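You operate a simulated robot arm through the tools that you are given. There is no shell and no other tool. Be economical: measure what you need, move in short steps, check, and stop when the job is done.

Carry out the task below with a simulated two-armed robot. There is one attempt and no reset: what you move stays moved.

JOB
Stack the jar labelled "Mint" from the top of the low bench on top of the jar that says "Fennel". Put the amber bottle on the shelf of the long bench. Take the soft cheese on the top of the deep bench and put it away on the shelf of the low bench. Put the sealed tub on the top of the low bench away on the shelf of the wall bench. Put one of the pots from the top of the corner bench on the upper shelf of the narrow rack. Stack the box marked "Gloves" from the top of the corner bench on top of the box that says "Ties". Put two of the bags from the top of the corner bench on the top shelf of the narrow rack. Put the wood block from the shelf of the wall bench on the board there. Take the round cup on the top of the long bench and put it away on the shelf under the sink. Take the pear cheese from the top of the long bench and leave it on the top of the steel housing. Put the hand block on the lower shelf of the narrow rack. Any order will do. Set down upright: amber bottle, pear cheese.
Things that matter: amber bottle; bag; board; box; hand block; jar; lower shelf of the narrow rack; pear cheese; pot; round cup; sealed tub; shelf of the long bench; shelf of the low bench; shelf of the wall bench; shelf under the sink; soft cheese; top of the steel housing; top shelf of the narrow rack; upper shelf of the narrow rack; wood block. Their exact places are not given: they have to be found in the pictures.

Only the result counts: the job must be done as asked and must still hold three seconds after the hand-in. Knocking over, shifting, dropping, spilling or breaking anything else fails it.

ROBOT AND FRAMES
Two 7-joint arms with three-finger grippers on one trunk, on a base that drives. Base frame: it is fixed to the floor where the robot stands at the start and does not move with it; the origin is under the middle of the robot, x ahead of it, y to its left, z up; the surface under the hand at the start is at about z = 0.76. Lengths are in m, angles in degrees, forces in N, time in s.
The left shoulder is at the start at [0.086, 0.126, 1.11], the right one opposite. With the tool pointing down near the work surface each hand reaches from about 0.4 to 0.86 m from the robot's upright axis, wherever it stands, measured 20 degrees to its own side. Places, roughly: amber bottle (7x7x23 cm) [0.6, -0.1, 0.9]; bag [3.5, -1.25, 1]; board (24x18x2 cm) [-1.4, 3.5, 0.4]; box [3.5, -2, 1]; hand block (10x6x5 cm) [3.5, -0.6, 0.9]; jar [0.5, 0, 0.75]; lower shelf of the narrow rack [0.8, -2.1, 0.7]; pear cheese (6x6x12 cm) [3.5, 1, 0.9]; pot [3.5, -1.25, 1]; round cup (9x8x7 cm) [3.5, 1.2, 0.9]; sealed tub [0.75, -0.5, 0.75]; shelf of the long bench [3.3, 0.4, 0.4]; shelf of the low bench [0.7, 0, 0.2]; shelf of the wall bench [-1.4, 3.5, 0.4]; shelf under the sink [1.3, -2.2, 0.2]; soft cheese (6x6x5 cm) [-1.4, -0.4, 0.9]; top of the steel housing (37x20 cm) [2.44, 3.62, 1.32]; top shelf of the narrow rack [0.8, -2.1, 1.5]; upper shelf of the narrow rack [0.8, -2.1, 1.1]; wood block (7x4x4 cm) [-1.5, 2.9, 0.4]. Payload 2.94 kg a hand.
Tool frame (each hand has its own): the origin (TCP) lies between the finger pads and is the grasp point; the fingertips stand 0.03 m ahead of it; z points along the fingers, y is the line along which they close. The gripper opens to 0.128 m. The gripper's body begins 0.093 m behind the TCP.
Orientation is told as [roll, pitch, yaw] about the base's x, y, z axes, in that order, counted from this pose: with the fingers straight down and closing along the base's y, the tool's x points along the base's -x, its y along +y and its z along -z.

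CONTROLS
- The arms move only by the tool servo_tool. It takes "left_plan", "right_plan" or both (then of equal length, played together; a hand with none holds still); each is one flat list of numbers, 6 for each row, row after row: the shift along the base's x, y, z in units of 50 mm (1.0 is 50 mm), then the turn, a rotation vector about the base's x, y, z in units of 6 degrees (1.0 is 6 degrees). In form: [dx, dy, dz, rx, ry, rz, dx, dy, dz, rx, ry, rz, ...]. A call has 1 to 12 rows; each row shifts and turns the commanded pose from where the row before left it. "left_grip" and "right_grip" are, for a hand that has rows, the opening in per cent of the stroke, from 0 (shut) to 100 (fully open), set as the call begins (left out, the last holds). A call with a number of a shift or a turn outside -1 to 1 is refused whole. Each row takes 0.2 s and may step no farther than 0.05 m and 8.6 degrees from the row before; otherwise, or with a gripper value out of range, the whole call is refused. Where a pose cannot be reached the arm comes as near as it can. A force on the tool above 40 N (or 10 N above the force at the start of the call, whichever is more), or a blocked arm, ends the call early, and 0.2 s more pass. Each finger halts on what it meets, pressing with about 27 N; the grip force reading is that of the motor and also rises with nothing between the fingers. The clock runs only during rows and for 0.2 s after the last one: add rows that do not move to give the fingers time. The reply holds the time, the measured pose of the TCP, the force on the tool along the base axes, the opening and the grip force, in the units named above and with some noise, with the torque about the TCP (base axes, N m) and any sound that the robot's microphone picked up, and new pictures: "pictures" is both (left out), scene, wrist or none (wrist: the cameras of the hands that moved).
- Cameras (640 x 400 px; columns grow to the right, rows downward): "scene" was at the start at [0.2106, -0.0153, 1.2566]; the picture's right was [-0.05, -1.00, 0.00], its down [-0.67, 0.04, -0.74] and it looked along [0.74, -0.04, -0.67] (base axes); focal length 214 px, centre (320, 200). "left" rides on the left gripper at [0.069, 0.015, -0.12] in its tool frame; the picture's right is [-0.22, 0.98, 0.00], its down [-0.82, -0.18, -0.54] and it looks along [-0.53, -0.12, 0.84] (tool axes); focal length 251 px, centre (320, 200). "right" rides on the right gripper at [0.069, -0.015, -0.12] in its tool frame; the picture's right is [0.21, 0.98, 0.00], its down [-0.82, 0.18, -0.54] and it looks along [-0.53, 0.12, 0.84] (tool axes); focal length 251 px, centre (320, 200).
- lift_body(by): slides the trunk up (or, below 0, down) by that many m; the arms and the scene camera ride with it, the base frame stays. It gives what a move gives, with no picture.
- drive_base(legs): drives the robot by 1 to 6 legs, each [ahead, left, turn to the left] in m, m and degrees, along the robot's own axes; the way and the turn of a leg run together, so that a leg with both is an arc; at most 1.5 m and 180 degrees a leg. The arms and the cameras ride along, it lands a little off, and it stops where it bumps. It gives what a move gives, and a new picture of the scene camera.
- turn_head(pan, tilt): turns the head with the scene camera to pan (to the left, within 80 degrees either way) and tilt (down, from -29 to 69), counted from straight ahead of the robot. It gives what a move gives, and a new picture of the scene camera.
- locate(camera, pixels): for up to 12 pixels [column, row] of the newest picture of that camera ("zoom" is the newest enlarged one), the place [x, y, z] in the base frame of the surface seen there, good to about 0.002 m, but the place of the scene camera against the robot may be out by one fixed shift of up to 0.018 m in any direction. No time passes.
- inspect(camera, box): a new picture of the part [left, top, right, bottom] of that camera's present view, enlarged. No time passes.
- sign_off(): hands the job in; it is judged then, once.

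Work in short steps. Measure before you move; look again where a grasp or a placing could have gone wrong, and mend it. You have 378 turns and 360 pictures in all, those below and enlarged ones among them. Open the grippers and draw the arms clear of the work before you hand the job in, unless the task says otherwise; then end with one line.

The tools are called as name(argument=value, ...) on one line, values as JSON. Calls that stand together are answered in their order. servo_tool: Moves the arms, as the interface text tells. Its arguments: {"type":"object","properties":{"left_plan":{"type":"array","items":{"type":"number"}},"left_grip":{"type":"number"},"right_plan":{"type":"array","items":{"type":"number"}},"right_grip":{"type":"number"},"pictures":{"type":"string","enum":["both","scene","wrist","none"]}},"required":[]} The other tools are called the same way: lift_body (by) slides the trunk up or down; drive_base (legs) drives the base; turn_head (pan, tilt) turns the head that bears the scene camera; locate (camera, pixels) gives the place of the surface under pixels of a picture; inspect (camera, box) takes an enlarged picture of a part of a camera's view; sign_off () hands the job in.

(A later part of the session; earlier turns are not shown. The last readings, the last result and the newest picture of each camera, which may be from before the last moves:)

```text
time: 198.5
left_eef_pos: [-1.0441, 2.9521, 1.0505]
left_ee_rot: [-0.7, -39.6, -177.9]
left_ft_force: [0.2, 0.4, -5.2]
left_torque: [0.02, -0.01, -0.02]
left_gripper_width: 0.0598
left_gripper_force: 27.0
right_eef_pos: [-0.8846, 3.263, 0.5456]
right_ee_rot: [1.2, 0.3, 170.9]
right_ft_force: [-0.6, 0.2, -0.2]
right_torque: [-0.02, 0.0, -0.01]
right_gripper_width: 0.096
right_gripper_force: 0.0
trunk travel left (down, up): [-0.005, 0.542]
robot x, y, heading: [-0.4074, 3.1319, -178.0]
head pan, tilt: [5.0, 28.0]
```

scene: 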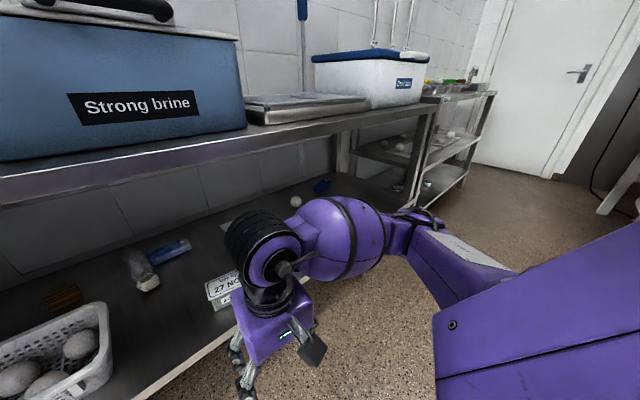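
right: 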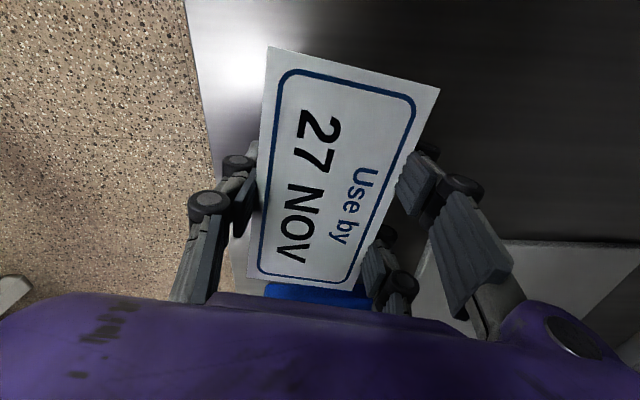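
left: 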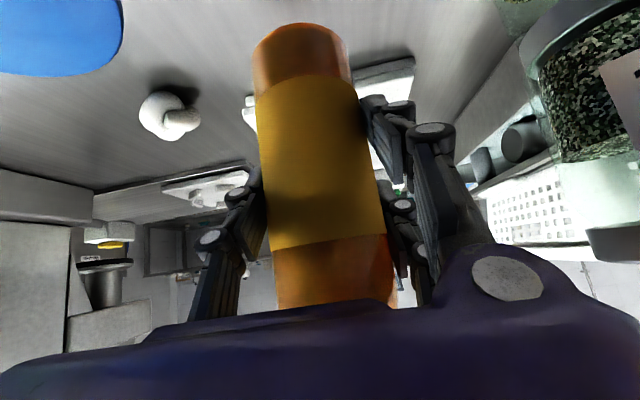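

The raised left arm interferes with the head. I lower it again and use a 30° turned stance, which keeps the bottle clear and lets the right arm reach over the bin.

servo_tool(left_plan=[0.2, 0, -0.9, 0, 0, 0, 0.2, 0, -0.9, 0, 0, 0, 0.1, 0, -0.9, 0, 0, 0, 0.1, 0, -0.9, 0, 0, 0, 0, 0, -0.9, 0, 0, 0, 0, 0, -0.9, 0, 0, 0, 0, 0, -0.9, 0, 0, 0, 0, 0, -0.7, 0, 0, 0], pictures="none")

drive_base(legs=[[0, 0, 30], [0.157, 0.076, 0]])

turn_head(pan=-35, tilt=30)

```text
time: 200.3
left_eef_pos: [-1.0159, 2.9532, 0.7005]
left_ee_rot: [-0.4, -39.5, -177.9]
left_ft_force: [-0.5, 1.2, -4.0]
left_torque: [0.01, 0.01, 0.03]
left_gripper_width: 0.06
left_gripper_force: 27.1
right_eef_pos: [-0.8848, 3.2635, 0.5467]
right_ee_rot: [1.1, 0.3, 170.9]
right_ft_force: [-0.2, 0.3, 0.3]
right_torque: [-0.01, -0.02, 0.0]
right_gripper_width: 0.096
right_gripper_force: 0.0
trunk travel left (down, up): [-0.005, 0.542]
robot x, y, heading: [-0.4059, 3.1332, -178.0]
head pan, tilt: [5.0, 28.0]
```

```text
time: 203.3
left_eef_pos: [-0.9329, 2.5179, 0.7011]
left_ee_rot: [-0.4, -39.3, -147.1]
left_ft_force: [0.0, 0.2, -3.9]
left_torque: [0.04, -0.01, 0.0]
left_gripper_width: 0.06
left_gripper_force: 27.2
right_eef_pos: [-0.9794, 2.851, 0.5457]
right_ee_rot: [1.1, 0.3, -158.2]
right_ft_force: [0.3, -0.7, -0.1]
right_torque: [0.01, 0.0, 0.02]
right_gripper_width: 0.096
right_gripper_force: 0.2
trunk travel left (down, up): [-0.005, 0.542]
robot x, y, heading: [-0.5026, 2.9818, -147.3]
head pan, tilt: [5.0, 28.0]
```

scene: 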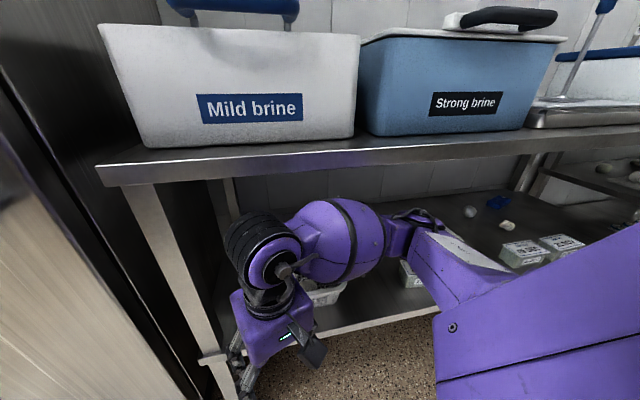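

```text
time: 204.3
left_eef_pos: [-0.9333, 2.5184, 0.7023]
left_ee_rot: [-0.5, -39.2, -147.1]
left_ft_force: [-0.6, 1.1, -4.5]
left_torque: [0.0, -0.05, 0.05]
left_gripper_width: 0.06
left_gripper_force: 27.2
right_eef_pos: [-0.9792, 2.8522, 0.5469]
right_ee_rot: [1.1, 0.3, -158.3]
right_ft_force: [0.0, -0.9, 0.8]
right_torque: [-0.04, -0.01, 0.0]
right_gripper_width: 0.0959
right_gripper_force: 0.1
trunk travel left (down, up): [-0.005, 0.542]
robot x, y, heading: [-0.5037, 2.9843, -147.1]
head pan, tilt: [-35.0, 30.0]
```

scene: 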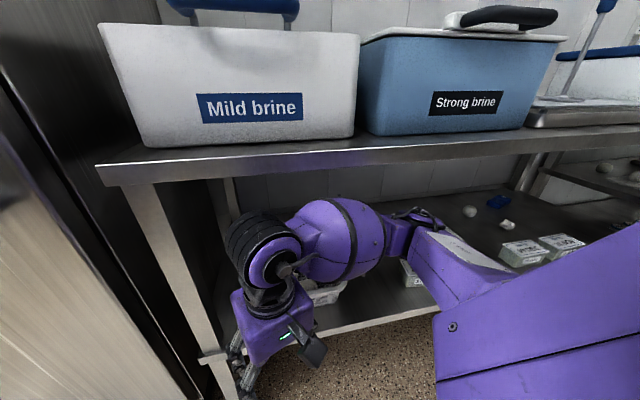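

Turn the right hand to face −x and lean it 45° forward while moving over the bin.

servo_tool(right_plan=[0, 0.2, 0.15, 0, 0, -0.9, 0, 0.2, 0.15, 0, 0, -0.9, 0, 0.2, 0.1, 0, 0, -0.9, 0, 0.2, 0.1, 0, 0, -0.9, -0.6, 0.1, 0, 0, 1, 0, -0.7, 0.1, 0, 0, 1, 0, -0.8, 0.1, 0, 0, 1, 0, -0.8, 0.1, 0, 0, 1, 0, -0.8, 0.1, 0, 0, 1, 0, -0.8, 0.1, 0, 0, 1, 0, -0.8, 0.1, 0, 0, 1, 0, -0.8, 0.1, 0, 0, 0.5, 0], pictures="both")

```text
time: 206.9
left_eef_pos: [-0.9364, 2.5154, 0.6968]
left_ee_rot: [-0.4, -39.0, -147.1]
left_ft_force: [-0.4, 1.2, -4.5]
left_torque: [0.01, -0.02, 0.01]
left_gripper_width: 0.0598
left_gripper_force: 27.8
right_eef_pos: [-1.297, 2.928, 0.5838]
right_ee_rot: [0.0, -42.8, -178.7]
right_ft_force: [-0.6, -0.2, -0.1]
right_torque: [-0.03, 0.01, 0.01]
right_gripper_width: 0.0959
right_gripper_force: 0.1
right hand out of reach, approached as far as the arm can: row 2, 3, 4
trunk travel left (down, up): [-0.005, 0.542]
robot x, y, heading: [-0.5018, 2.9821, -147.4]
head pan, tilt: [-35.0, 30.0]
```

scene: 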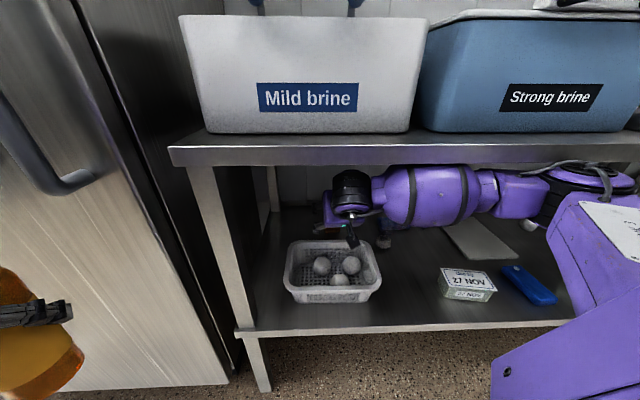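
right: 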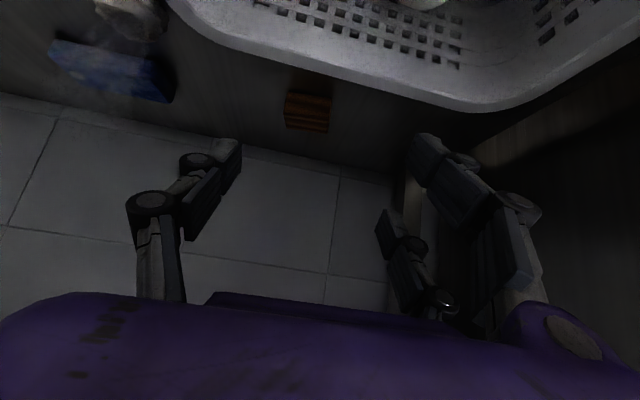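

locate(camera="right", pixels=[[308, 100], [287, 95], [331, 99], [286, 125], [328, 131], [308, 113], [308, 128]])

inspect(camera="right", box=[260, 70, 360, 150])

```text
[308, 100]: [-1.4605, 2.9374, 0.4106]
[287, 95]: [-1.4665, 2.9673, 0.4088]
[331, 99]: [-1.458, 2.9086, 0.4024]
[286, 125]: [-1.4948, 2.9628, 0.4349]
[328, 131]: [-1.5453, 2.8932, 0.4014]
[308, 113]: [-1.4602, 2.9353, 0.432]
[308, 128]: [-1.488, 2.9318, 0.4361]
```

```text
5.00 times, centred on (310, 110) of right
```

zoom: 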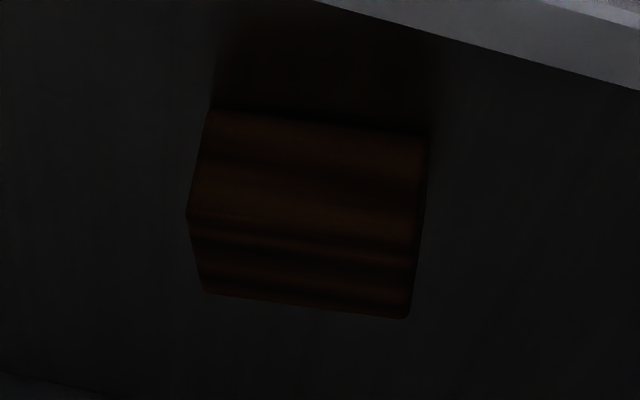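

Block centre ≈[-1.479,2.936], top 0.436. Advance along the tool axis to it.

servo_tool(right_plan=[-0.59, 0.027, -0.5, 0, 0, 0, -0.59, 0.027, -0.5, 0, 0, 0, -0.59, 0.027, -0.5, 0, 0, 0, -0.59, 0.027, -0.5, 0, 0, 0, -0.59, 0.027, -0.5, 0, 0, 0, -0.59, 0.027, -0.45, 0, 0, 0, 0, 0, 0, 0, 0, 0], pictures="wrist")

```text
time: 208.6
left_eef_pos: [-0.9327, 2.5177, 0.7019]
left_ee_rot: [-0.4, -39.4, -147.0]
left_ft_force: [1.1, 0.0, -4.5]
left_torque: [0.03, 0.02, -0.01]
left_gripper_width: 0.06
left_gripper_force: 27.2
right_eef_pos: [-1.4803, 2.9399, 0.46]
right_ee_rot: [1.2, -44.8, -179.9]
right_ft_force: [-0.7, 1.9, 10.6]
right_torque: [0.1, -1.6, 0.23]
right_gripper_width: 0.096
right_gripper_force: 0.1
trunk travel left (down, up): [-0.005, 0.542]
robot x, y, heading: [-0.5014, 2.9831, -147.2]
head pan, tilt: [-35.0, 30.0]
```

right: 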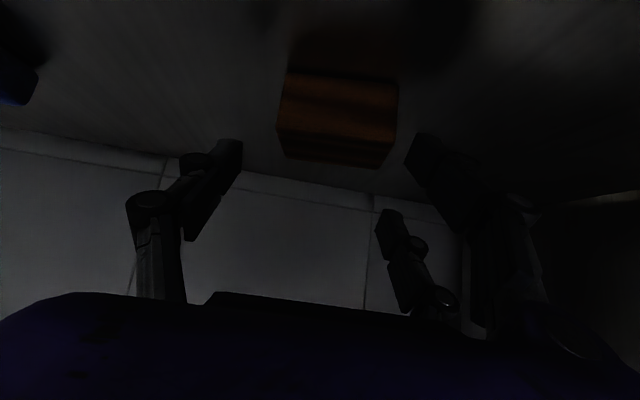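

The hand's underside touched the bin rim (torque shows contact ~15 cm behind the TCP). Back up, reduce the lean to ~28°, and retry.

servo_tool(right_plan=[0, 0, 0.5, 0, 0, 0, 0, 0, 0.3, 0, -1, 0, 0, 0, 0.2, 0, -1, 0, 0, 0, 0, 0, -0.8, 0, 0, 0, 0, 0, 0, 0], pictures="both")

```text
time: 209.8
left_eef_pos: [-0.9343, 2.5178, 0.7016]
left_ee_rot: [-0.5, -39.2, -147.0]
left_ft_force: [-0.2, 0.1, -3.7]
left_torque: [-0.02, 0.05, 0.01]
left_gripper_width: 0.0597
left_gripper_force: 27.5
right_eef_pos: [-1.4784, 2.9365, 0.5069]
right_ee_rot: [1.1, -27.8, -179.9]
right_ft_force: [-0.5, 0.9, 0.1]
right_torque: [0.02, 0.0, -0.02]
right_gripper_width: 0.0961
right_gripper_force: 0.0
trunk travel left (down, up): [-0.005, 0.542]
robot x, y, heading: [-0.4992, 2.9889, -146.9]
head pan, tilt: [-35.0, 30.0]
```

scene: 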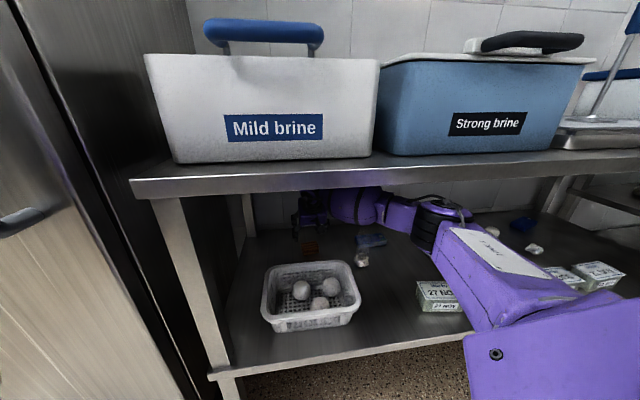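
right: 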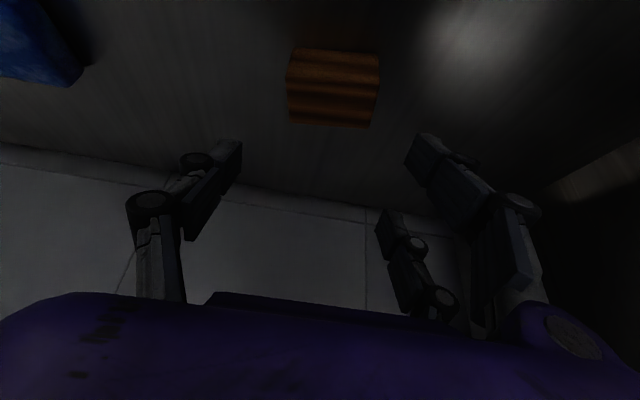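

servo_tool(right_plan=[0, 0, -0.5, 0, 0, 0, 0, 0, -0.5, 0, 0, 0, 0, 0, -0.34, 0, 0, 0, 0, 0, 0, 0, 0, 0], right_grip=72, pictures="none")

servo_tool(right_plan=[0, 0, 0, 0, 0, 0, 0, 0, 0, 0, 0, 0, 0, 0, 0, 0, 0, 0], right_grip=0, pictures="wrist")

```text
time: 210.8
left_eef_pos: [-0.9344, 2.5185, 0.7019]
left_ee_rot: [-0.5, -39.3, -147.1]
left_ft_force: [1.0, 0.6, -5.1]
left_torque: [0.05, -0.02, 0.01]
left_gripper_width: 0.06
left_gripper_force: 27.1
right_eef_pos: [-1.4777, 2.9367, 0.4369]
right_ee_rot: [1.0, -27.9, -179.9]
right_ft_force: [-0.9, -0.4, 0.4]
right_torque: [0.0, -0.01, 0.04]
right_gripper_width: 0.0921
right_gripper_force: 0.1
trunk travel left (down, up): [-0.005, 0.542]
robot x, y, heading: [-0.5055, 2.9843, -147.1]
head pan, tilt: [-35.0, 30.0]
```

```text
time: 211.6
left_eef_pos: [-0.9322, 2.5185, 0.7021]
left_ee_rot: [-0.4, -39.4, -147.0]
left_ft_force: [0.1, 0.2, -5.1]
left_torque: [0.0, 0.01, -0.02]
left_gripper_width: 0.0598
left_gripper_force: 26.6
right_eef_pos: [-1.4779, 2.9348, 0.4422]
right_ee_rot: [1.2, -28.2, -179.9]
right_ft_force: [0.4, -5.3, 11.1]
right_torque: [-0.63, -0.14, -0.07]
right_gripper_width: 0.0609
right_gripper_force: 26.7
trunk travel left (down, up): [-0.005, 0.542]
robot x, y, heading: [-0.4995, 2.982, -147.5]
head pan, tilt: [-35.0, 30.0]
```

right: 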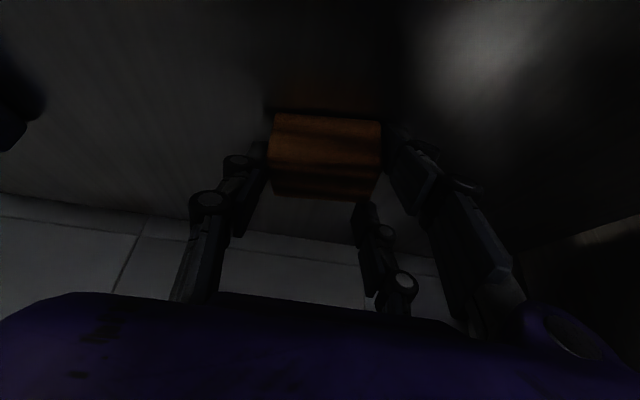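

Gripped. Lift, lean back to ~45° for headroom and pull out over the bin.

servo_tool(right_plan=[0, 0, 0.15, 0, 0, 0, 0, 0, 0.25, 0, 0, 0, 0, 0, 0.3, 0, 0.6, 0, 0, 0, 0.3, 0, 0.8, 0, 0, 0, 0.4, 0, 0.8, 0, 0, 0, 0.4, 0, 0.5, 0, 0, 0, 0, 0, 0, 0], pictures="wrist")

```text
time: 213.2
left_eef_pos: [-0.9329, 2.5167, 0.7012]
left_ee_rot: [-0.5, -39.3, -147.1]
left_ft_force: [0.1, 0.9, -4.6]
left_torque: [0.02, 0.03, 0.0]
left_gripper_width: 0.0599
left_gripper_force: 28.0
right_eef_pos: [-1.4771, 2.938, 0.5288]
right_ee_rot: [1.0, -44.1, -179.8]
right_ft_force: [1.0, 0.2, -1.7]
right_torque: [0.01, -0.03, 0.03]
right_gripper_width: 0.0608
right_gripper_force: 27.4
trunk travel left (down, up): [-0.005, 0.542]
robot x, y, heading: [-0.5035, 2.9814, -147.2]
head pan, tilt: [-35.0, 30.0]
```

right: 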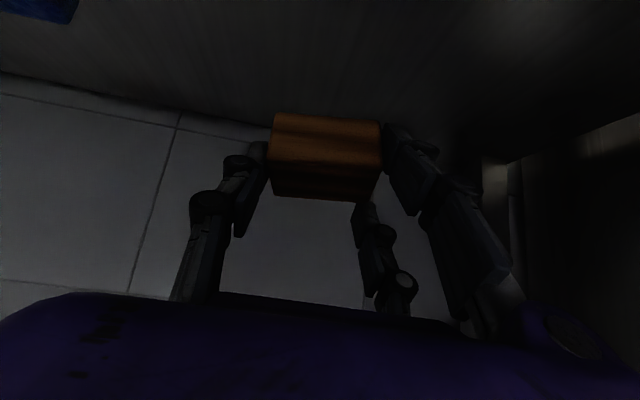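

servo_tool(right_plan=[0.3, 0, 0.25, 0, 0, 0, 0.8, 0, 0, 0, 0, 0, 0.9, 0, 0, 0, 0, 0, 0.9, 0, 0, 0, 0, 0, 0.9, 0, 0, 0, 0, 0, 0.9, 0, 0, 0, 0, 0, 0.9, 0, 0, 0, 0, 0, 0.9, 0, 0, 0, 0, 0, 0.8, 0, 0, 0, 0, 0], pictures="none")

drive_base(legs=[[-0.2725, -0.4195, 0]])

```text
time: 215.2
left_eef_pos: [-0.9342, 2.5179, 0.702]
left_ee_rot: [-0.4, -39.3, -147.1]
left_ft_force: [-0.4, -0.4, -4.2]
left_torque: [0.0, -0.01, -0.03]
left_gripper_width: 0.0599
left_gripper_force: 27.0
right_eef_pos: [-1.1735, 2.939, 0.5394]
right_ee_rot: [0.9, -44.2, -179.8]
right_ft_force: [0.1, 1.0, -0.5]
right_torque: [0.01, -0.02, 0.01]
right_gripper_width: 0.0605
right_gripper_force: 26.6
right hand out of reach, approached as far as the arm can: row 8, 9
trunk travel left (down, up): [-0.005, 0.542]
robot x, y, heading: [-0.4983, 2.9821, -147.5]
head pan, tilt: [-35.0, 30.0]
```

```text
time: 219.3
left_eef_pos: [-0.9253, 3.0137, 0.7009]
left_ee_rot: [-0.4, -39.3, -147.0]
left_ft_force: [1.0, 0.1, -4.3]
left_torque: [0.0, -0.01, -0.02]
left_gripper_width: 0.0597
left_gripper_force: 27.0
right_eef_pos: [-1.1664, 3.4314, 0.5385]
right_ee_rot: [0.9, -44.1, -179.8]
right_ft_force: [0.5, -0.1, -0.3]
right_torque: [-0.03, -0.04, 0.02]
right_gripper_width: 0.06
right_gripper_force: 26.8
trunk travel left (down, up): [-0.005, 0.542]
robot x, y, heading: [-0.4957, 3.4817, -147.3]
head pan, tilt: [-35.0, 30.0]
```

scene: 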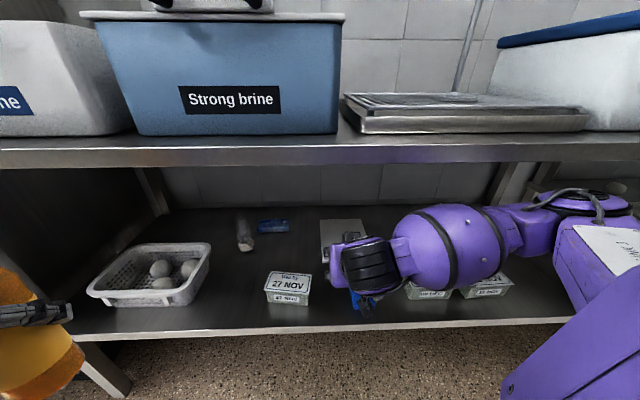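

locate(camera="scene", pixels=[[324, 222], [360, 222], [325, 245], [330, 258], [340, 230], [326, 262]])

servo_tool(right_plan=[-0.8, 0, 0, 0, 0, 0, -0.9, 0, 0, 0, 0, 0, -0.9, 0, 0, 0, 0, 0, -0.9, 0, -0.2, 0, -0.9, 0, -0.5, 0.2, -0.3, 0, -0.9, 0, 0, 0, 0, 0, -0.9, 0, 0, 0, 0, 0, 0, 0], pictures="both")

```text
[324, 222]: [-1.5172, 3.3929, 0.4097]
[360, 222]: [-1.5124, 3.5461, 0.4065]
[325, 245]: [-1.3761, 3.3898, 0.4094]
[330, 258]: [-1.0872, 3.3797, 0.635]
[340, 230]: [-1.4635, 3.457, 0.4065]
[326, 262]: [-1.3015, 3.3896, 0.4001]
```

```text
time: 220.9
left_eef_pos: [-0.9252, 3.014, 0.7009]
left_ee_rot: [-0.4, -39.3, -147.0]
left_ft_force: [0.1, -0.6, -4.2]
left_torque: [0.04, 0.04, 0.03]
left_gripper_width: 0.0599
left_gripper_force: 27.2
right_eef_pos: [-1.367, 3.4412, 0.5147]
right_ee_rot: [1.1, -27.8, -179.8]
right_ft_force: [-1.0, 0.8, -1.7]
right_torque: [-0.03, 0.0, -0.01]
right_gripper_width: 0.0604
right_gripper_force: 27.4
trunk travel left (down, up): [-0.005, 0.542]
robot x, y, heading: [-0.4958, 3.4793, -147.3]
head pan, tilt: [-35.0, 30.0]
```

scene: 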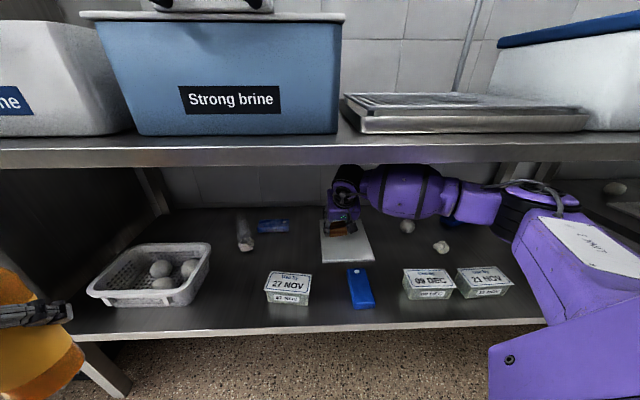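
right: 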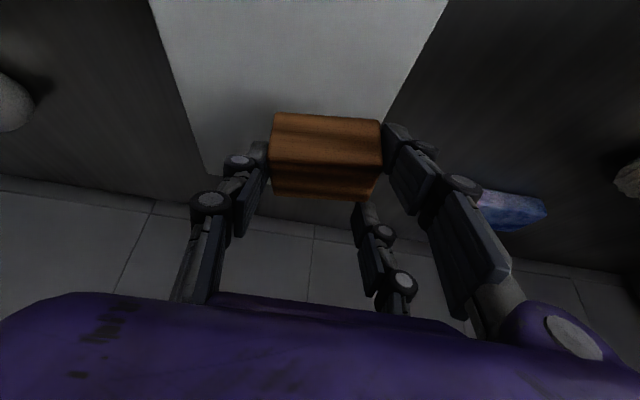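

servo_tool(right_plan=[-0.35, 0.3, 0, 0, 0, 0, -0.35, 0.3, -0.3, 0, 0, 0, 0, 0, -0.5, 0, 0, 0, 0, 0, -0.3, 0, 0, 0, 0, 0, -0.1, 0, 0, 0, 0, 0, 0, 0, 0, 0], pictures="none")

servo_tool(right_plan=[0, 0, -0.06, 0, 0, 0, 0, 0, -0.06, 0, 0, 0, 0, 0, 0, 0, 0, 0], pictures="wrist")

```text
time: 222.3
left_eef_pos: [-0.9254, 3.0151, 0.701]
left_ee_rot: [-0.4, -39.3, -147.0]
left_ft_force: [-0.5, 0.1, -4.5]
left_torque: [0.01, -0.02, -0.03]
left_gripper_width: 0.0596
left_gripper_force: 26.6
right_eef_pos: [-1.402, 3.4722, 0.4556]
right_ee_rot: [1.1, -28.0, -179.8]
right_ft_force: [0.1, -0.2, 5.4]
right_torque: [-0.18, 0.08, 0.02]
right_gripper_width: 0.0601
right_gripper_force: 26.8
trunk travel left (down, up): [-0.005, 0.542]
robot x, y, heading: [-0.4947, 3.4826, -147.1]
head pan, tilt: [-35.0, 30.0]
```

```text
time: 223.1
left_eef_pos: [-0.9237, 3.0146, 0.7025]
left_ee_rot: [-0.5, -39.4, -147.0]
left_ft_force: [0.2, 0.1, -4.8]
left_torque: [0.04, 0.01, 0.01]
left_gripper_width: 0.0597
left_gripper_force: 27.1
right_eef_pos: [-1.4, 3.4733, 0.4537]
right_ee_rot: [1.2, -28.4, -180.0]
right_ft_force: [1.0, 5.6, 29.2]
right_torque: [-0.72, -0.5, 0.11]
right_gripper_width: 0.0604
right_gripper_force: 26.9
trunk travel left (down, up): [-0.005, 0.542]
robot x, y, heading: [-0.4953, 3.4794, -147.4]
head pan, tilt: [-35.0, 30.0]
```

right: 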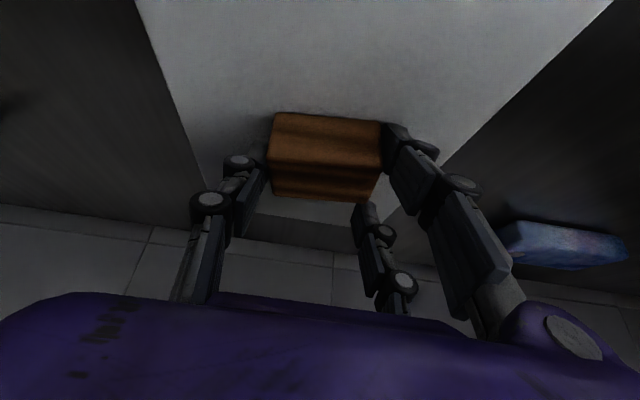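

On the board. Ease, release, rise and withdraw.

servo_tool(right_plan=[0, 0, 0.1, 0, 0, 0, 0, 0, 0, 0, 0, 0, 0, 0, 0, 0, 0, 0, 0, 0, 0, 0, 0, 0], right_grip=75, pictures="none")

servo_tool(right_plan=[0.2, 0, 0.5, 0, 0, 0, 0.3, 0, 0.5, 0, 0.8, 0, 0.6, 0, 0.3, 0, 0.8, 0, 0.9, 0, 0, 0, 0.6, 0, 0.9, 0, 0, 0, 0, 0, 0.9, 0, 0, 0, 0, 0, 0.9, 0, 0, 0, 0, 0], pictures="scene")

```text
time: 224.1
left_eef_pos: [-0.9263, 3.0152, 0.7021]
left_ee_rot: [-0.4, -39.3, -146.9]
left_ft_force: [-0.4, 0.2, -4.0]
left_torque: [0.01, -0.01, -0.01]
left_gripper_width: 0.0601
left_gripper_force: 27.0
right_eef_pos: [-1.402, 3.4726, 0.4527]
right_ee_rot: [1.1, -27.9, -179.8]
right_ft_force: [0.2, -0.2, -0.6]
right_torque: [0.01, 0.03, 0.0]
right_gripper_width: 0.0961
right_gripper_force: 0.2
trunk travel left (down, up): [-0.005, 0.542]
robot x, y, heading: [-0.4934, 3.4798, -147.0]
head pan, tilt: [-35.0, 30.0]
```

```text
time: 225.6
left_eef_pos: [-0.9225, 3.0129, 0.7019]
left_ee_rot: [-0.4, -39.2, -147.1]
left_ft_force: [-0.3, -0.7, -4.3]
left_torque: [0.01, 0.0, -0.04]
left_gripper_width: 0.0599
left_gripper_force: 26.5
right_eef_pos: [-1.1777, 3.4463, 0.4845]
right_ee_rot: [7.9, -34.7, 175.4]
right_ft_force: [0.1, 0.0, 0.2]
right_torque: [0.04, 0.0, -0.02]
right_gripper_width: 0.0959
right_gripper_force: 0.0
trunk travel left (down, up): [-0.005, 0.542]
robot x, y, heading: [-0.4904, 3.4775, -147.1]
head pan, tilt: [-35.0, 30.0]
stopped in row 7 (right hand): the arm was blocked; the commanded pose is now the measured one
```

scene: 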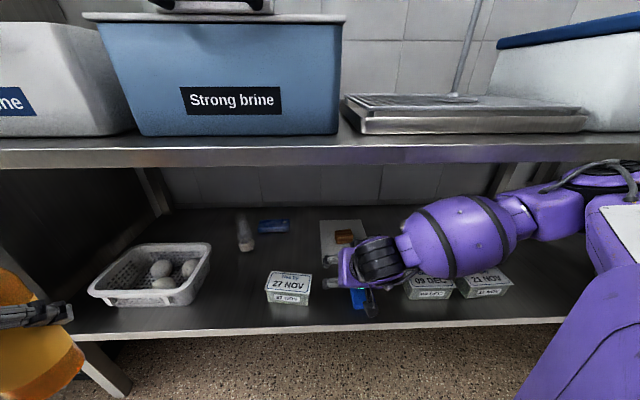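

The arm got blocked while withdrawing; check where the elbow is relative to the bench lip.

locate(camera="scene", pixels=[[600, 170], [560, 190], [540, 205], [520, 215], [450, 225], [375, 265], [590, 200], [620, 160], [560, 150], [365, 300], [345, 237]])

inspect(camera="scene", box=[300, 200, 540, 340])

```text
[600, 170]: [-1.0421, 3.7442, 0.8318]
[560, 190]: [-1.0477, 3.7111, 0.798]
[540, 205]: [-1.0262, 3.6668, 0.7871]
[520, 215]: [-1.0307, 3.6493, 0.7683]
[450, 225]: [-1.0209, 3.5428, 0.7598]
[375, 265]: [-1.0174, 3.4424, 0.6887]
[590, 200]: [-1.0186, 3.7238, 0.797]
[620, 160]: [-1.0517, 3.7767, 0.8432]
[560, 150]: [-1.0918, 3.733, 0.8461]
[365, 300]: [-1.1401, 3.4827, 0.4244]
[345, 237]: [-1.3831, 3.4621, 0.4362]
```

```text
2.67 times, centred on (420, 270) of scene
```

zoom: 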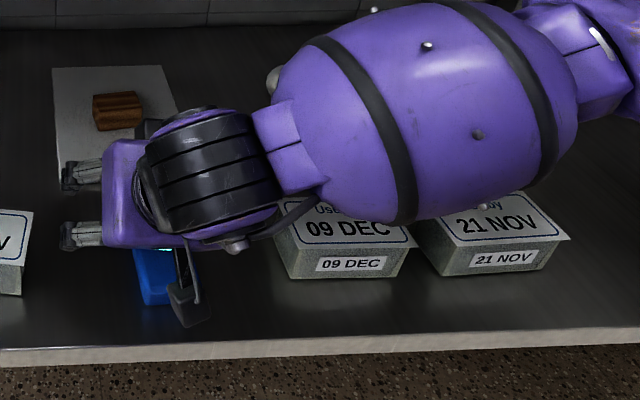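

Forearm rests against the bench lip; backing the base away in +x frees it.

drive_base(legs=[[-0.1, 0.065, 0]])

servo_tool(right_plan=[0.6, 0, 0.1, 0, 0, 0, 0.6, 0, 0.1, 0, 0, 0, 0, 0, 0, 0, 0, 0], pictures="scene")

```text
time: 226.8
left_eef_pos: [-0.8023, 3.0114, 0.7016]
left_ee_rot: [-0.4, -39.3, -146.8]
left_ft_force: [0.8, 0.3, -4.2]
left_torque: [0.0, -0.01, 0.02]
left_gripper_width: 0.0598
left_gripper_force: 27.1
right_eef_pos: [-1.0557, 3.4438, 0.4835]
right_ee_rot: [7.9, -34.7, 175.7]
right_ft_force: [0.4, -0.9, -0.3]
right_torque: [-0.01, 0.01, 0.0]
right_gripper_width: 0.0962
right_gripper_force: 0.0
trunk travel left (down, up): [-0.005, 0.542]
robot x, y, heading: [-0.3717, 3.4783, -146.9]
head pan, tilt: [-35.0, 30.0]
```

scene: 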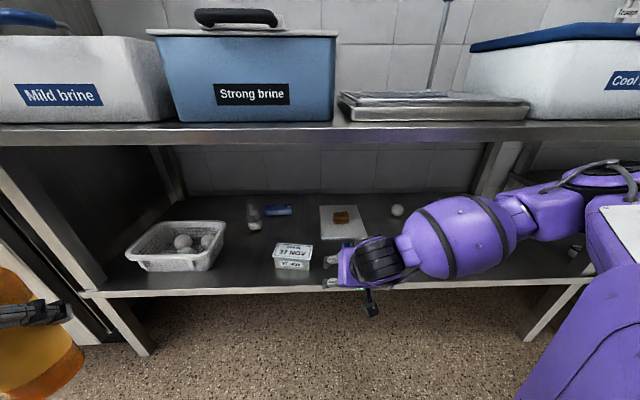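

```text
time: 227.7
left_eef_pos: [-0.8017, 3.0111, 0.7017]
left_ee_rot: [-0.4, -39.3, -146.7]
left_ft_force: [-0.4, -0.2, -4.9]
left_torque: [-0.02, -0.03, 0.02]
left_gripper_width: 0.0597
left_gripper_force: 26.8
right_eef_pos: [-1.0155, 3.4446, 0.4909]
right_ee_rot: [7.8, -34.7, 175.7]
right_ft_force: [0.9, 0.5, 0.0]
right_torque: [0.02, -0.01, -0.03]
right_gripper_width: 0.0959
right_gripper_force: 0.1
right hand out of reach, approached as far as the arm can: row 2
trunk travel left (down, up): [-0.005, 0.542]
robot x, y, heading: [-0.3739, 3.4777, -147.1]
head pan, tilt: [-35.0, 30.0]
```

scene: 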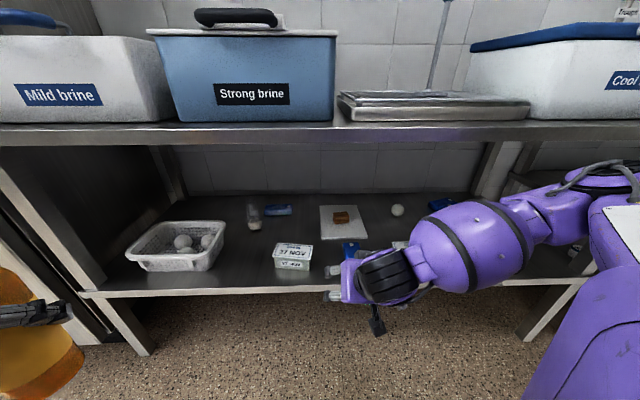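

Wood block is on the board. Now turn to face down the corridor (−y) and restore trunk height.

drive_base(legs=[[0, 0, 57]])

lift_body(by=0.32)

turn_head(pan=0, tilt=35)

```text
time: 229.7
left_eef_pos: [-0.5171, 2.8643, 0.7002]
left_ee_rot: [-0.9, -38.9, -117.1]
left_ft_force: [0.0, -0.8, -4.5]
left_torque: [0.05, -0.01, -0.03]
left_gripper_width: 0.0599
left_gripper_force: 27.5
right_eef_pos: [-0.9117, 3.1148, 0.4889]
right_ee_rot: [8.1, -34.5, -153.3]
right_ft_force: [-0.4, -0.3, 1.0]
right_torque: [-0.02, -0.03, 0.0]
right_gripper_width: 0.0962
right_gripper_force: 0.0
trunk travel left (down, up): [-0.005, 0.542]
robot x, y, heading: [-0.3746, 3.4759, -115.7]
head pan, tilt: [-35.0, 30.0]
stopped in leg 1: the robot was blocked; the commanded pose is now the measured one
```

scene: 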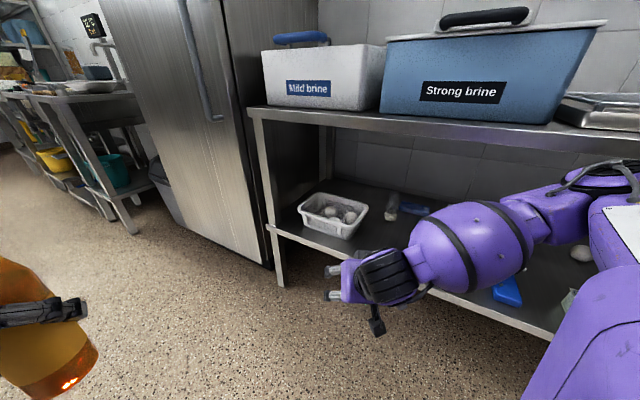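

```text
time: 232.8
left_eef_pos: [-0.5086, 2.8625, 1.0198]
left_ee_rot: [-1.2, -39.0, -116.5]
left_ft_force: [-0.3, 0.0, -4.8]
left_torque: [0.0, 0.0, -0.02]
left_gripper_width: 0.0598
left_gripper_force: 27.3
right_eef_pos: [-0.9071, 3.1131, 0.809]
right_ee_rot: [7.9, -34.6, -152.9]
right_ft_force: [-0.7, 0.1, 0.7]
right_torque: [0.01, -0.01, 0.0]
right_gripper_width: 0.0959
right_gripper_force: 0.1
trunk travel left (down, up): [-0.325, 0.222]
robot x, y, heading: [-0.3797, 3.4779, -115.3]
head pan, tilt: [-35.0, 30.0]
```

```text
time: 233.8
left_eef_pos: [-0.5078, 2.8621, 1.0208]
left_ee_rot: [-1.2, -39.2, -116.5]
left_ft_force: [-0.6, -0.2, -4.8]
left_torque: [0.01, 0.03, 0.02]
left_gripper_width: 0.0602
left_gripper_force: 26.6
right_eef_pos: [-0.9078, 3.1113, 0.8098]
right_ee_rot: [8.0, -34.7, -152.8]
right_ft_force: [0.1, 0.5, 0.7]
right_torque: [-0.02, 0.0, 0.01]
right_gripper_width: 0.0958
right_gripper_force: 0.1
trunk travel left (down, up): [-0.325, 0.222]
robot x, y, heading: [-0.3796, 3.481, -115.4]
head pan, tilt: [0.0, 35.0]
```

scene: 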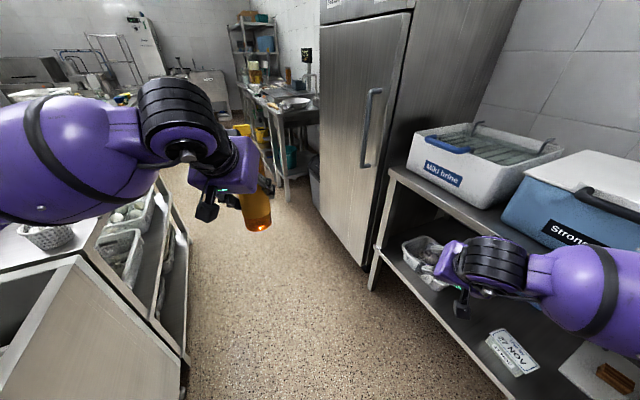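

Head view is free again; the left elbow had met the counter at left. Bring the right hand up and neutral, then shift toward the corridor middle and finish the turn.

servo_tool(right_plan=[0.3, -0.15, 0.8, 0.443, -0.862, 0, 0.3, -0.15, 0.8, 0.443, -0.862, 0, 0.3, -0.15, 0.8, 0.443, -0.862, 0, 0.3, -0.15, 0.8, 0.443, -0.862, 0, 0.3, -0.15, 0.8, 0.443, -0.862, 0, 0.3, -0.15, 0.8, 0.443, -0.862, 0, 0, 0, 0, 0, 0, 1, 0, 0, 0, 0, 0, 1, 0, 0, 0, 0, 0, 1, 0, 0, 0, 0, 0, 1, 0, 0, 0, 0, 0, 1, 0, 0, 0, 0, 0, 1], pictures="none")

drive_base(legs=[[0.155, -0.092, 0], [0, 0, 25]])

```text
time: 236.4
left_eef_pos: [-0.5089, 2.8624, 1.0199]
left_ee_rot: [-1.2, -39.2, -116.4]
left_ft_force: [0.6, 0.9, -3.9]
left_torque: [0.01, 0.04, -0.01]
left_gripper_width: 0.0597
left_gripper_force: 27.0
right_eef_pos: [-0.8161, 3.0667, 1.0514]
right_ee_rot: [7.9, 0.2, -116.9]
right_ft_force: [0.4, 0.6, 0.5]
right_torque: [0.01, 0.0, -0.03]
right_gripper_width: 0.0961
right_gripper_force: 0.0
trunk travel left (down, up): [-0.325, 0.222]
robot x, y, heading: [-0.3762, 3.4826, -115.5]
head pan, tilt: [0.0, 35.0]
```

```text
time: 239.2
left_eef_pos: [-0.3872, 2.7682, 1.0199]
left_ee_rot: [-1.2, -39.1, -91.3]
left_ft_force: [0.8, -0.2, -4.5]
left_torque: [0.02, 0.03, 0.0]
left_gripper_width: 0.06
left_gripper_force: 26.6
right_eef_pos: [-0.7535, 2.8232, 1.0505]
right_ee_rot: [7.7, 0.2, -92.0]
right_ft_force: [0.6, -0.2, 0.5]
right_torque: [-0.03, 0.02, 0.0]
right_gripper_width: 0.0961
right_gripper_force: 0.0
trunk travel left (down, up): [-0.325, 0.222]
robot x, y, heading: [-0.526, 3.3843, -90.5]
head pan, tilt: [0.0, 35.0]
```

scene: 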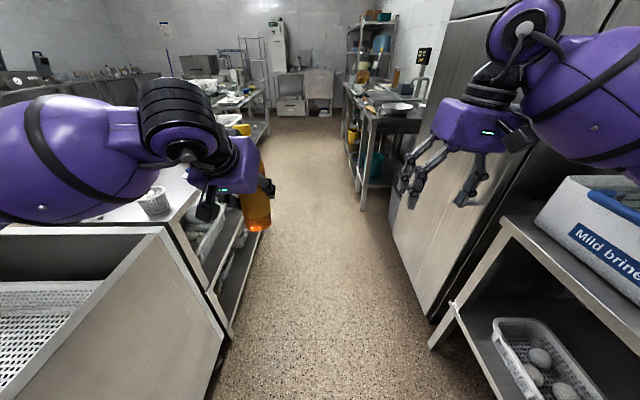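

Drive down the corridor to y≈1.2, then turn to face +x.

drive_base(legs=[[1.2, 0, 0.5], [0.98, 0, 0]])

drive_base(legs=[[0, 0, 90]])

```text
time: 250.2
left_eef_pos: [-0.4118, 0.5469, 1.019]
left_ee_rot: [-1.2, -39.0, -91.7]
left_ft_force: [-0.2, -0.3, -4.6]
left_torque: [0.01, 0.01, -0.02]
left_gripper_width: 0.0598
left_gripper_force: 27.4
right_eef_pos: [-0.7791, 0.6031, 1.0511]
right_ee_rot: [7.8, 0.3, -92.2]
right_ft_force: [0.4, -0.7, 0.4]
right_torque: [0.03, -0.03, -0.04]
right_gripper_width: 0.0962
right_gripper_force: 0.1
trunk travel left (down, up): [-0.325, 0.222]
robot x, y, heading: [-0.5515, 1.1668, -90.7]
head pan, tilt: [0.0, 35.0]
```

scene: 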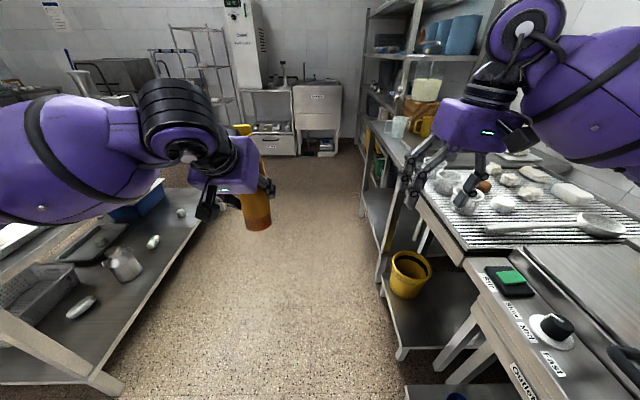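

```text
time: 254.3
left_eef_pos: [0.0672, 1.283, 1.0193]
left_ee_rot: [-1.1, -39.0, -3.2]
left_ft_force: [-0.5, 0.0, -4.5]
left_torque: [0.01, 0.01, 0.01]
left_gripper_width: 0.0599
left_gripper_force: 26.7
right_eef_pos: [0.0008, 0.9191, 1.0491]
right_ee_rot: [7.8, 0.1, -3.8]
right_ft_force: [-0.6, 0.1, -0.1]
right_torque: [-0.03, 0.01, -0.01]
right_gripper_width: 0.0961
right_gripper_force: 0.0
trunk travel left (down, up): [-0.325, 0.222]
robot x, y, heading: [-0.55, 1.1627, -2.4]
head pan, tilt: [0.0, 35.0]
```

scene: 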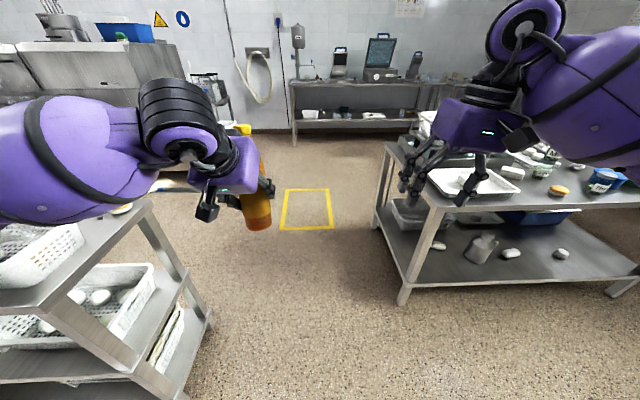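

drive_base(legs=[[1.4, 0.06, 2.4], [0.9, -0.1, 0]])

```text
time: 265.7
left_eef_pos: [2.3621, 1.343, 1.0191]
left_ee_rot: [-1.2, -39.1, 1.4]
left_ft_force: [1.0, 0.0, -4.4]
left_torque: [0.0, 0.02, -0.05]
left_gripper_width: 0.0598
left_gripper_force: 27.2
right_eef_pos: [2.3251, 0.974, 1.0507]
right_ee_rot: [7.9, 0.2, 0.8]
right_ft_force: [0.1, 0.5, 0.0]
right_torque: [-0.02, 0.0, 0.04]
right_gripper_width: 0.0959
right_gripper_force: 0.1
trunk travel left (down, up): [-0.325, 0.222]
robot x, y, heading: [1.757, 1.1727, 2.4]
head pan, tilt: [0.0, 35.0]
```

scene: 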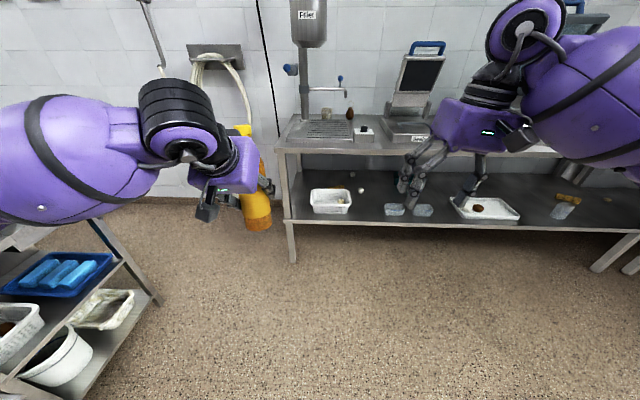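

locate(camera="scene", pixels=[[340, 150], [300, 222], [420, 195], [349, 115], [327, 114], [365, 130], [440, 170], [365, 195], [560, 200], [490, 210], [350, 220]])

inspect(camera="scene", box=[270, 60, 590, 250])

```text
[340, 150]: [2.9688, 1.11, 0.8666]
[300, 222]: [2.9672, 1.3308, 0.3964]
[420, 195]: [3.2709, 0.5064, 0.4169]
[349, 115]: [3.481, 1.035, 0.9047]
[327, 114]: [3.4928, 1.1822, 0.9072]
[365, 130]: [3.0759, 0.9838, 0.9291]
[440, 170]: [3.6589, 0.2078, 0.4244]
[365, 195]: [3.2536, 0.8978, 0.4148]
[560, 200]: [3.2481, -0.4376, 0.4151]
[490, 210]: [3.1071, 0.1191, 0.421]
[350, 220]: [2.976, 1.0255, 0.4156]
```

```text
2.00 times, centred on (430, 155) of scene
```

zoom: 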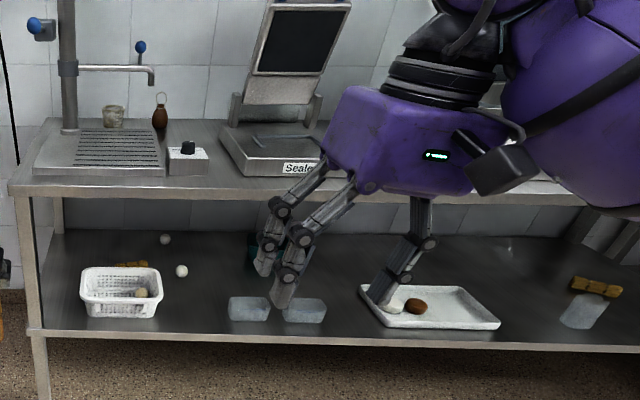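

Pear cheese ≈[3.48,1.035], cup ≈[3.49,1.18]; shelf z≈0.42, front edge x≈2.97. Move in and set the bottle on the shelf near [3.08,0.87].

drive_base(legs=[[0.445, -0.49, -2.4]])

servo_tool(left_plan=[0, 0, 0, 0, -1, 0, 0, 0, 0, 0, 0, 0], right_plan=[0, 0, 0.5, -0.7, 0, 0, 0, 0, 0.5, -0.6, 0, 0], pictures="none")

lift_body(by=-0.32)

turn_head(pan=0, tilt=32)

```text
time: 270.6
left_eef_pos: [2.812, 0.8385, 1.02]
left_ee_rot: [-1.3, -39.0, -0.5]
left_ft_force: [0.3, -0.4, -3.8]
left_torque: [0.06, 0.03, 0.01]
left_gripper_width: 0.0599
left_gripper_force: 27.3
right_eef_pos: [2.7623, 0.472, 1.0504]
right_ee_rot: [7.8, 0.2, -1.1]
right_ft_force: [0.0, -0.4, -0.4]
right_torque: [-0.02, -0.01, 0.02]
right_gripper_width: 0.0961
right_gripper_force: 0.0
trunk travel left (down, up): [-0.325, 0.222]
robot x, y, heading: [2.1992, 0.6858, 0.5]
head pan, tilt: [0.0, 35.0]
```

scene: 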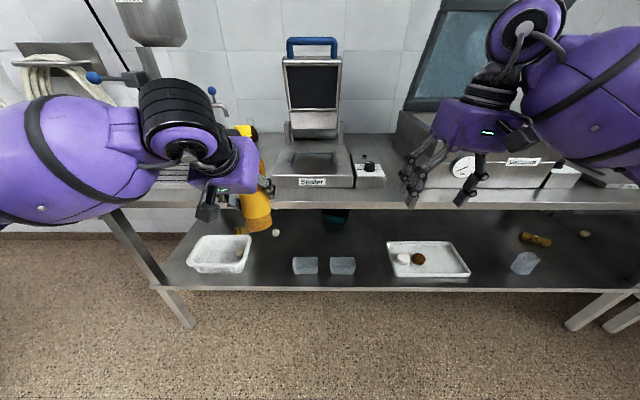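

```text
time: 271.2
left_eef_pos: [2.8113, 0.838, 1.0189]
left_ee_rot: [-1.2, -45.1, -0.7]
left_ft_force: [-0.8, -0.4, -4.6]
left_torque: [0.03, 0.01, 0.01]
left_gripper_width: 0.0602
left_gripper_force: 27.2
right_eef_pos: [2.7634, 0.4695, 1.1001]
right_ee_rot: [0.1, 0.0, -1.1]
right_ft_force: [-0.4, 0.1, -0.1]
right_torque: [0.0, -0.01, -0.03]
right_gripper_width: 0.0963
right_gripper_force: 0.1
trunk travel left (down, up): [-0.325, 0.222]
robot x, y, heading: [2.201, 0.6892, 0.3]
head pan, tilt: [0.0, 35.0]
```

```text
time: 274.3
left_eef_pos: [2.8235, 0.8371, 0.7038]
left_ee_rot: [-1.0, -43.9, -0.6]
left_ft_force: [0.8, -0.6, -4.8]
left_torque: [0.02, 0.0, 0.01]
left_gripper_width: 0.06
left_gripper_force: 26.9
right_eef_pos: [2.7623, 0.4708, 0.7811]
right_ee_rot: [0.0, 0.0, -1.1]
right_ft_force: [0.5, -0.1, 0.0]
right_torque: [-0.02, 0.04, -0.01]
right_gripper_width: 0.096
right_gripper_force: 0.1
trunk travel left (down, up): [-0.005, 0.542]
robot x, y, heading: [2.1996, 0.6874, 0.2]
head pan, tilt: [0.0, 35.0]
```

```text
time: 275.0
left_eef_pos: [2.824, 0.8386, 0.7037]
left_ee_rot: [-1.1, -44.0, -0.6]
left_ft_force: [-0.1, 0.7, -4.8]
left_torque: [-0.02, 0.04, -0.01]
left_gripper_width: 0.06
left_gripper_force: 27.1
right_eef_pos: [2.7622, 0.472, 0.7807]
right_ee_rot: [0.1, 0.0, -1.2]
right_ft_force: [0.7, 0.3, 0.2]
right_torque: [0.0, 0.02, 0.01]
right_gripper_width: 0.0963
right_gripper_force: 0.2
trunk travel left (down, up): [-0.005, 0.542]
robot x, y, heading: [2.1998, 0.687, 0.3]
head pan, tilt: [0.0, 32.0]
```

scene: 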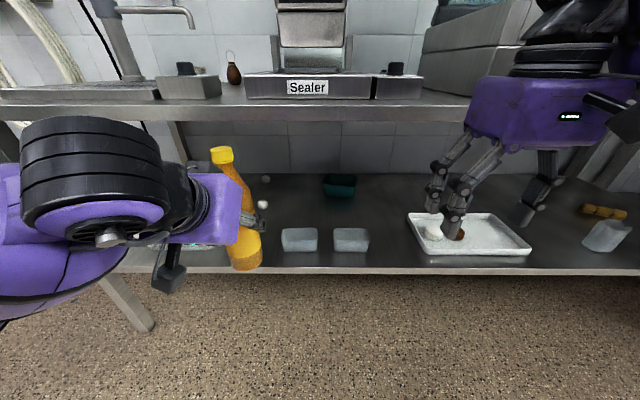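

locate(camera="scene", pixels=[[268, 235], [272, 215], [282, 245], [300, 232], [210, 246], [255, 264], [390, 235], [320, 215], [265, 178], [300, 200]])

```text
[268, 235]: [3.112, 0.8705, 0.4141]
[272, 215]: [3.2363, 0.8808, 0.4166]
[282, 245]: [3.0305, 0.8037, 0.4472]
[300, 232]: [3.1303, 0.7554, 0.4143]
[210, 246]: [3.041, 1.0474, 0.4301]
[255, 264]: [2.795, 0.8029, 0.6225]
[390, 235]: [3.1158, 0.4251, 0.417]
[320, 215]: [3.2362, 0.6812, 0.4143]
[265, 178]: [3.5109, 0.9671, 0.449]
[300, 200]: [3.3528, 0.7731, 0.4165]
```

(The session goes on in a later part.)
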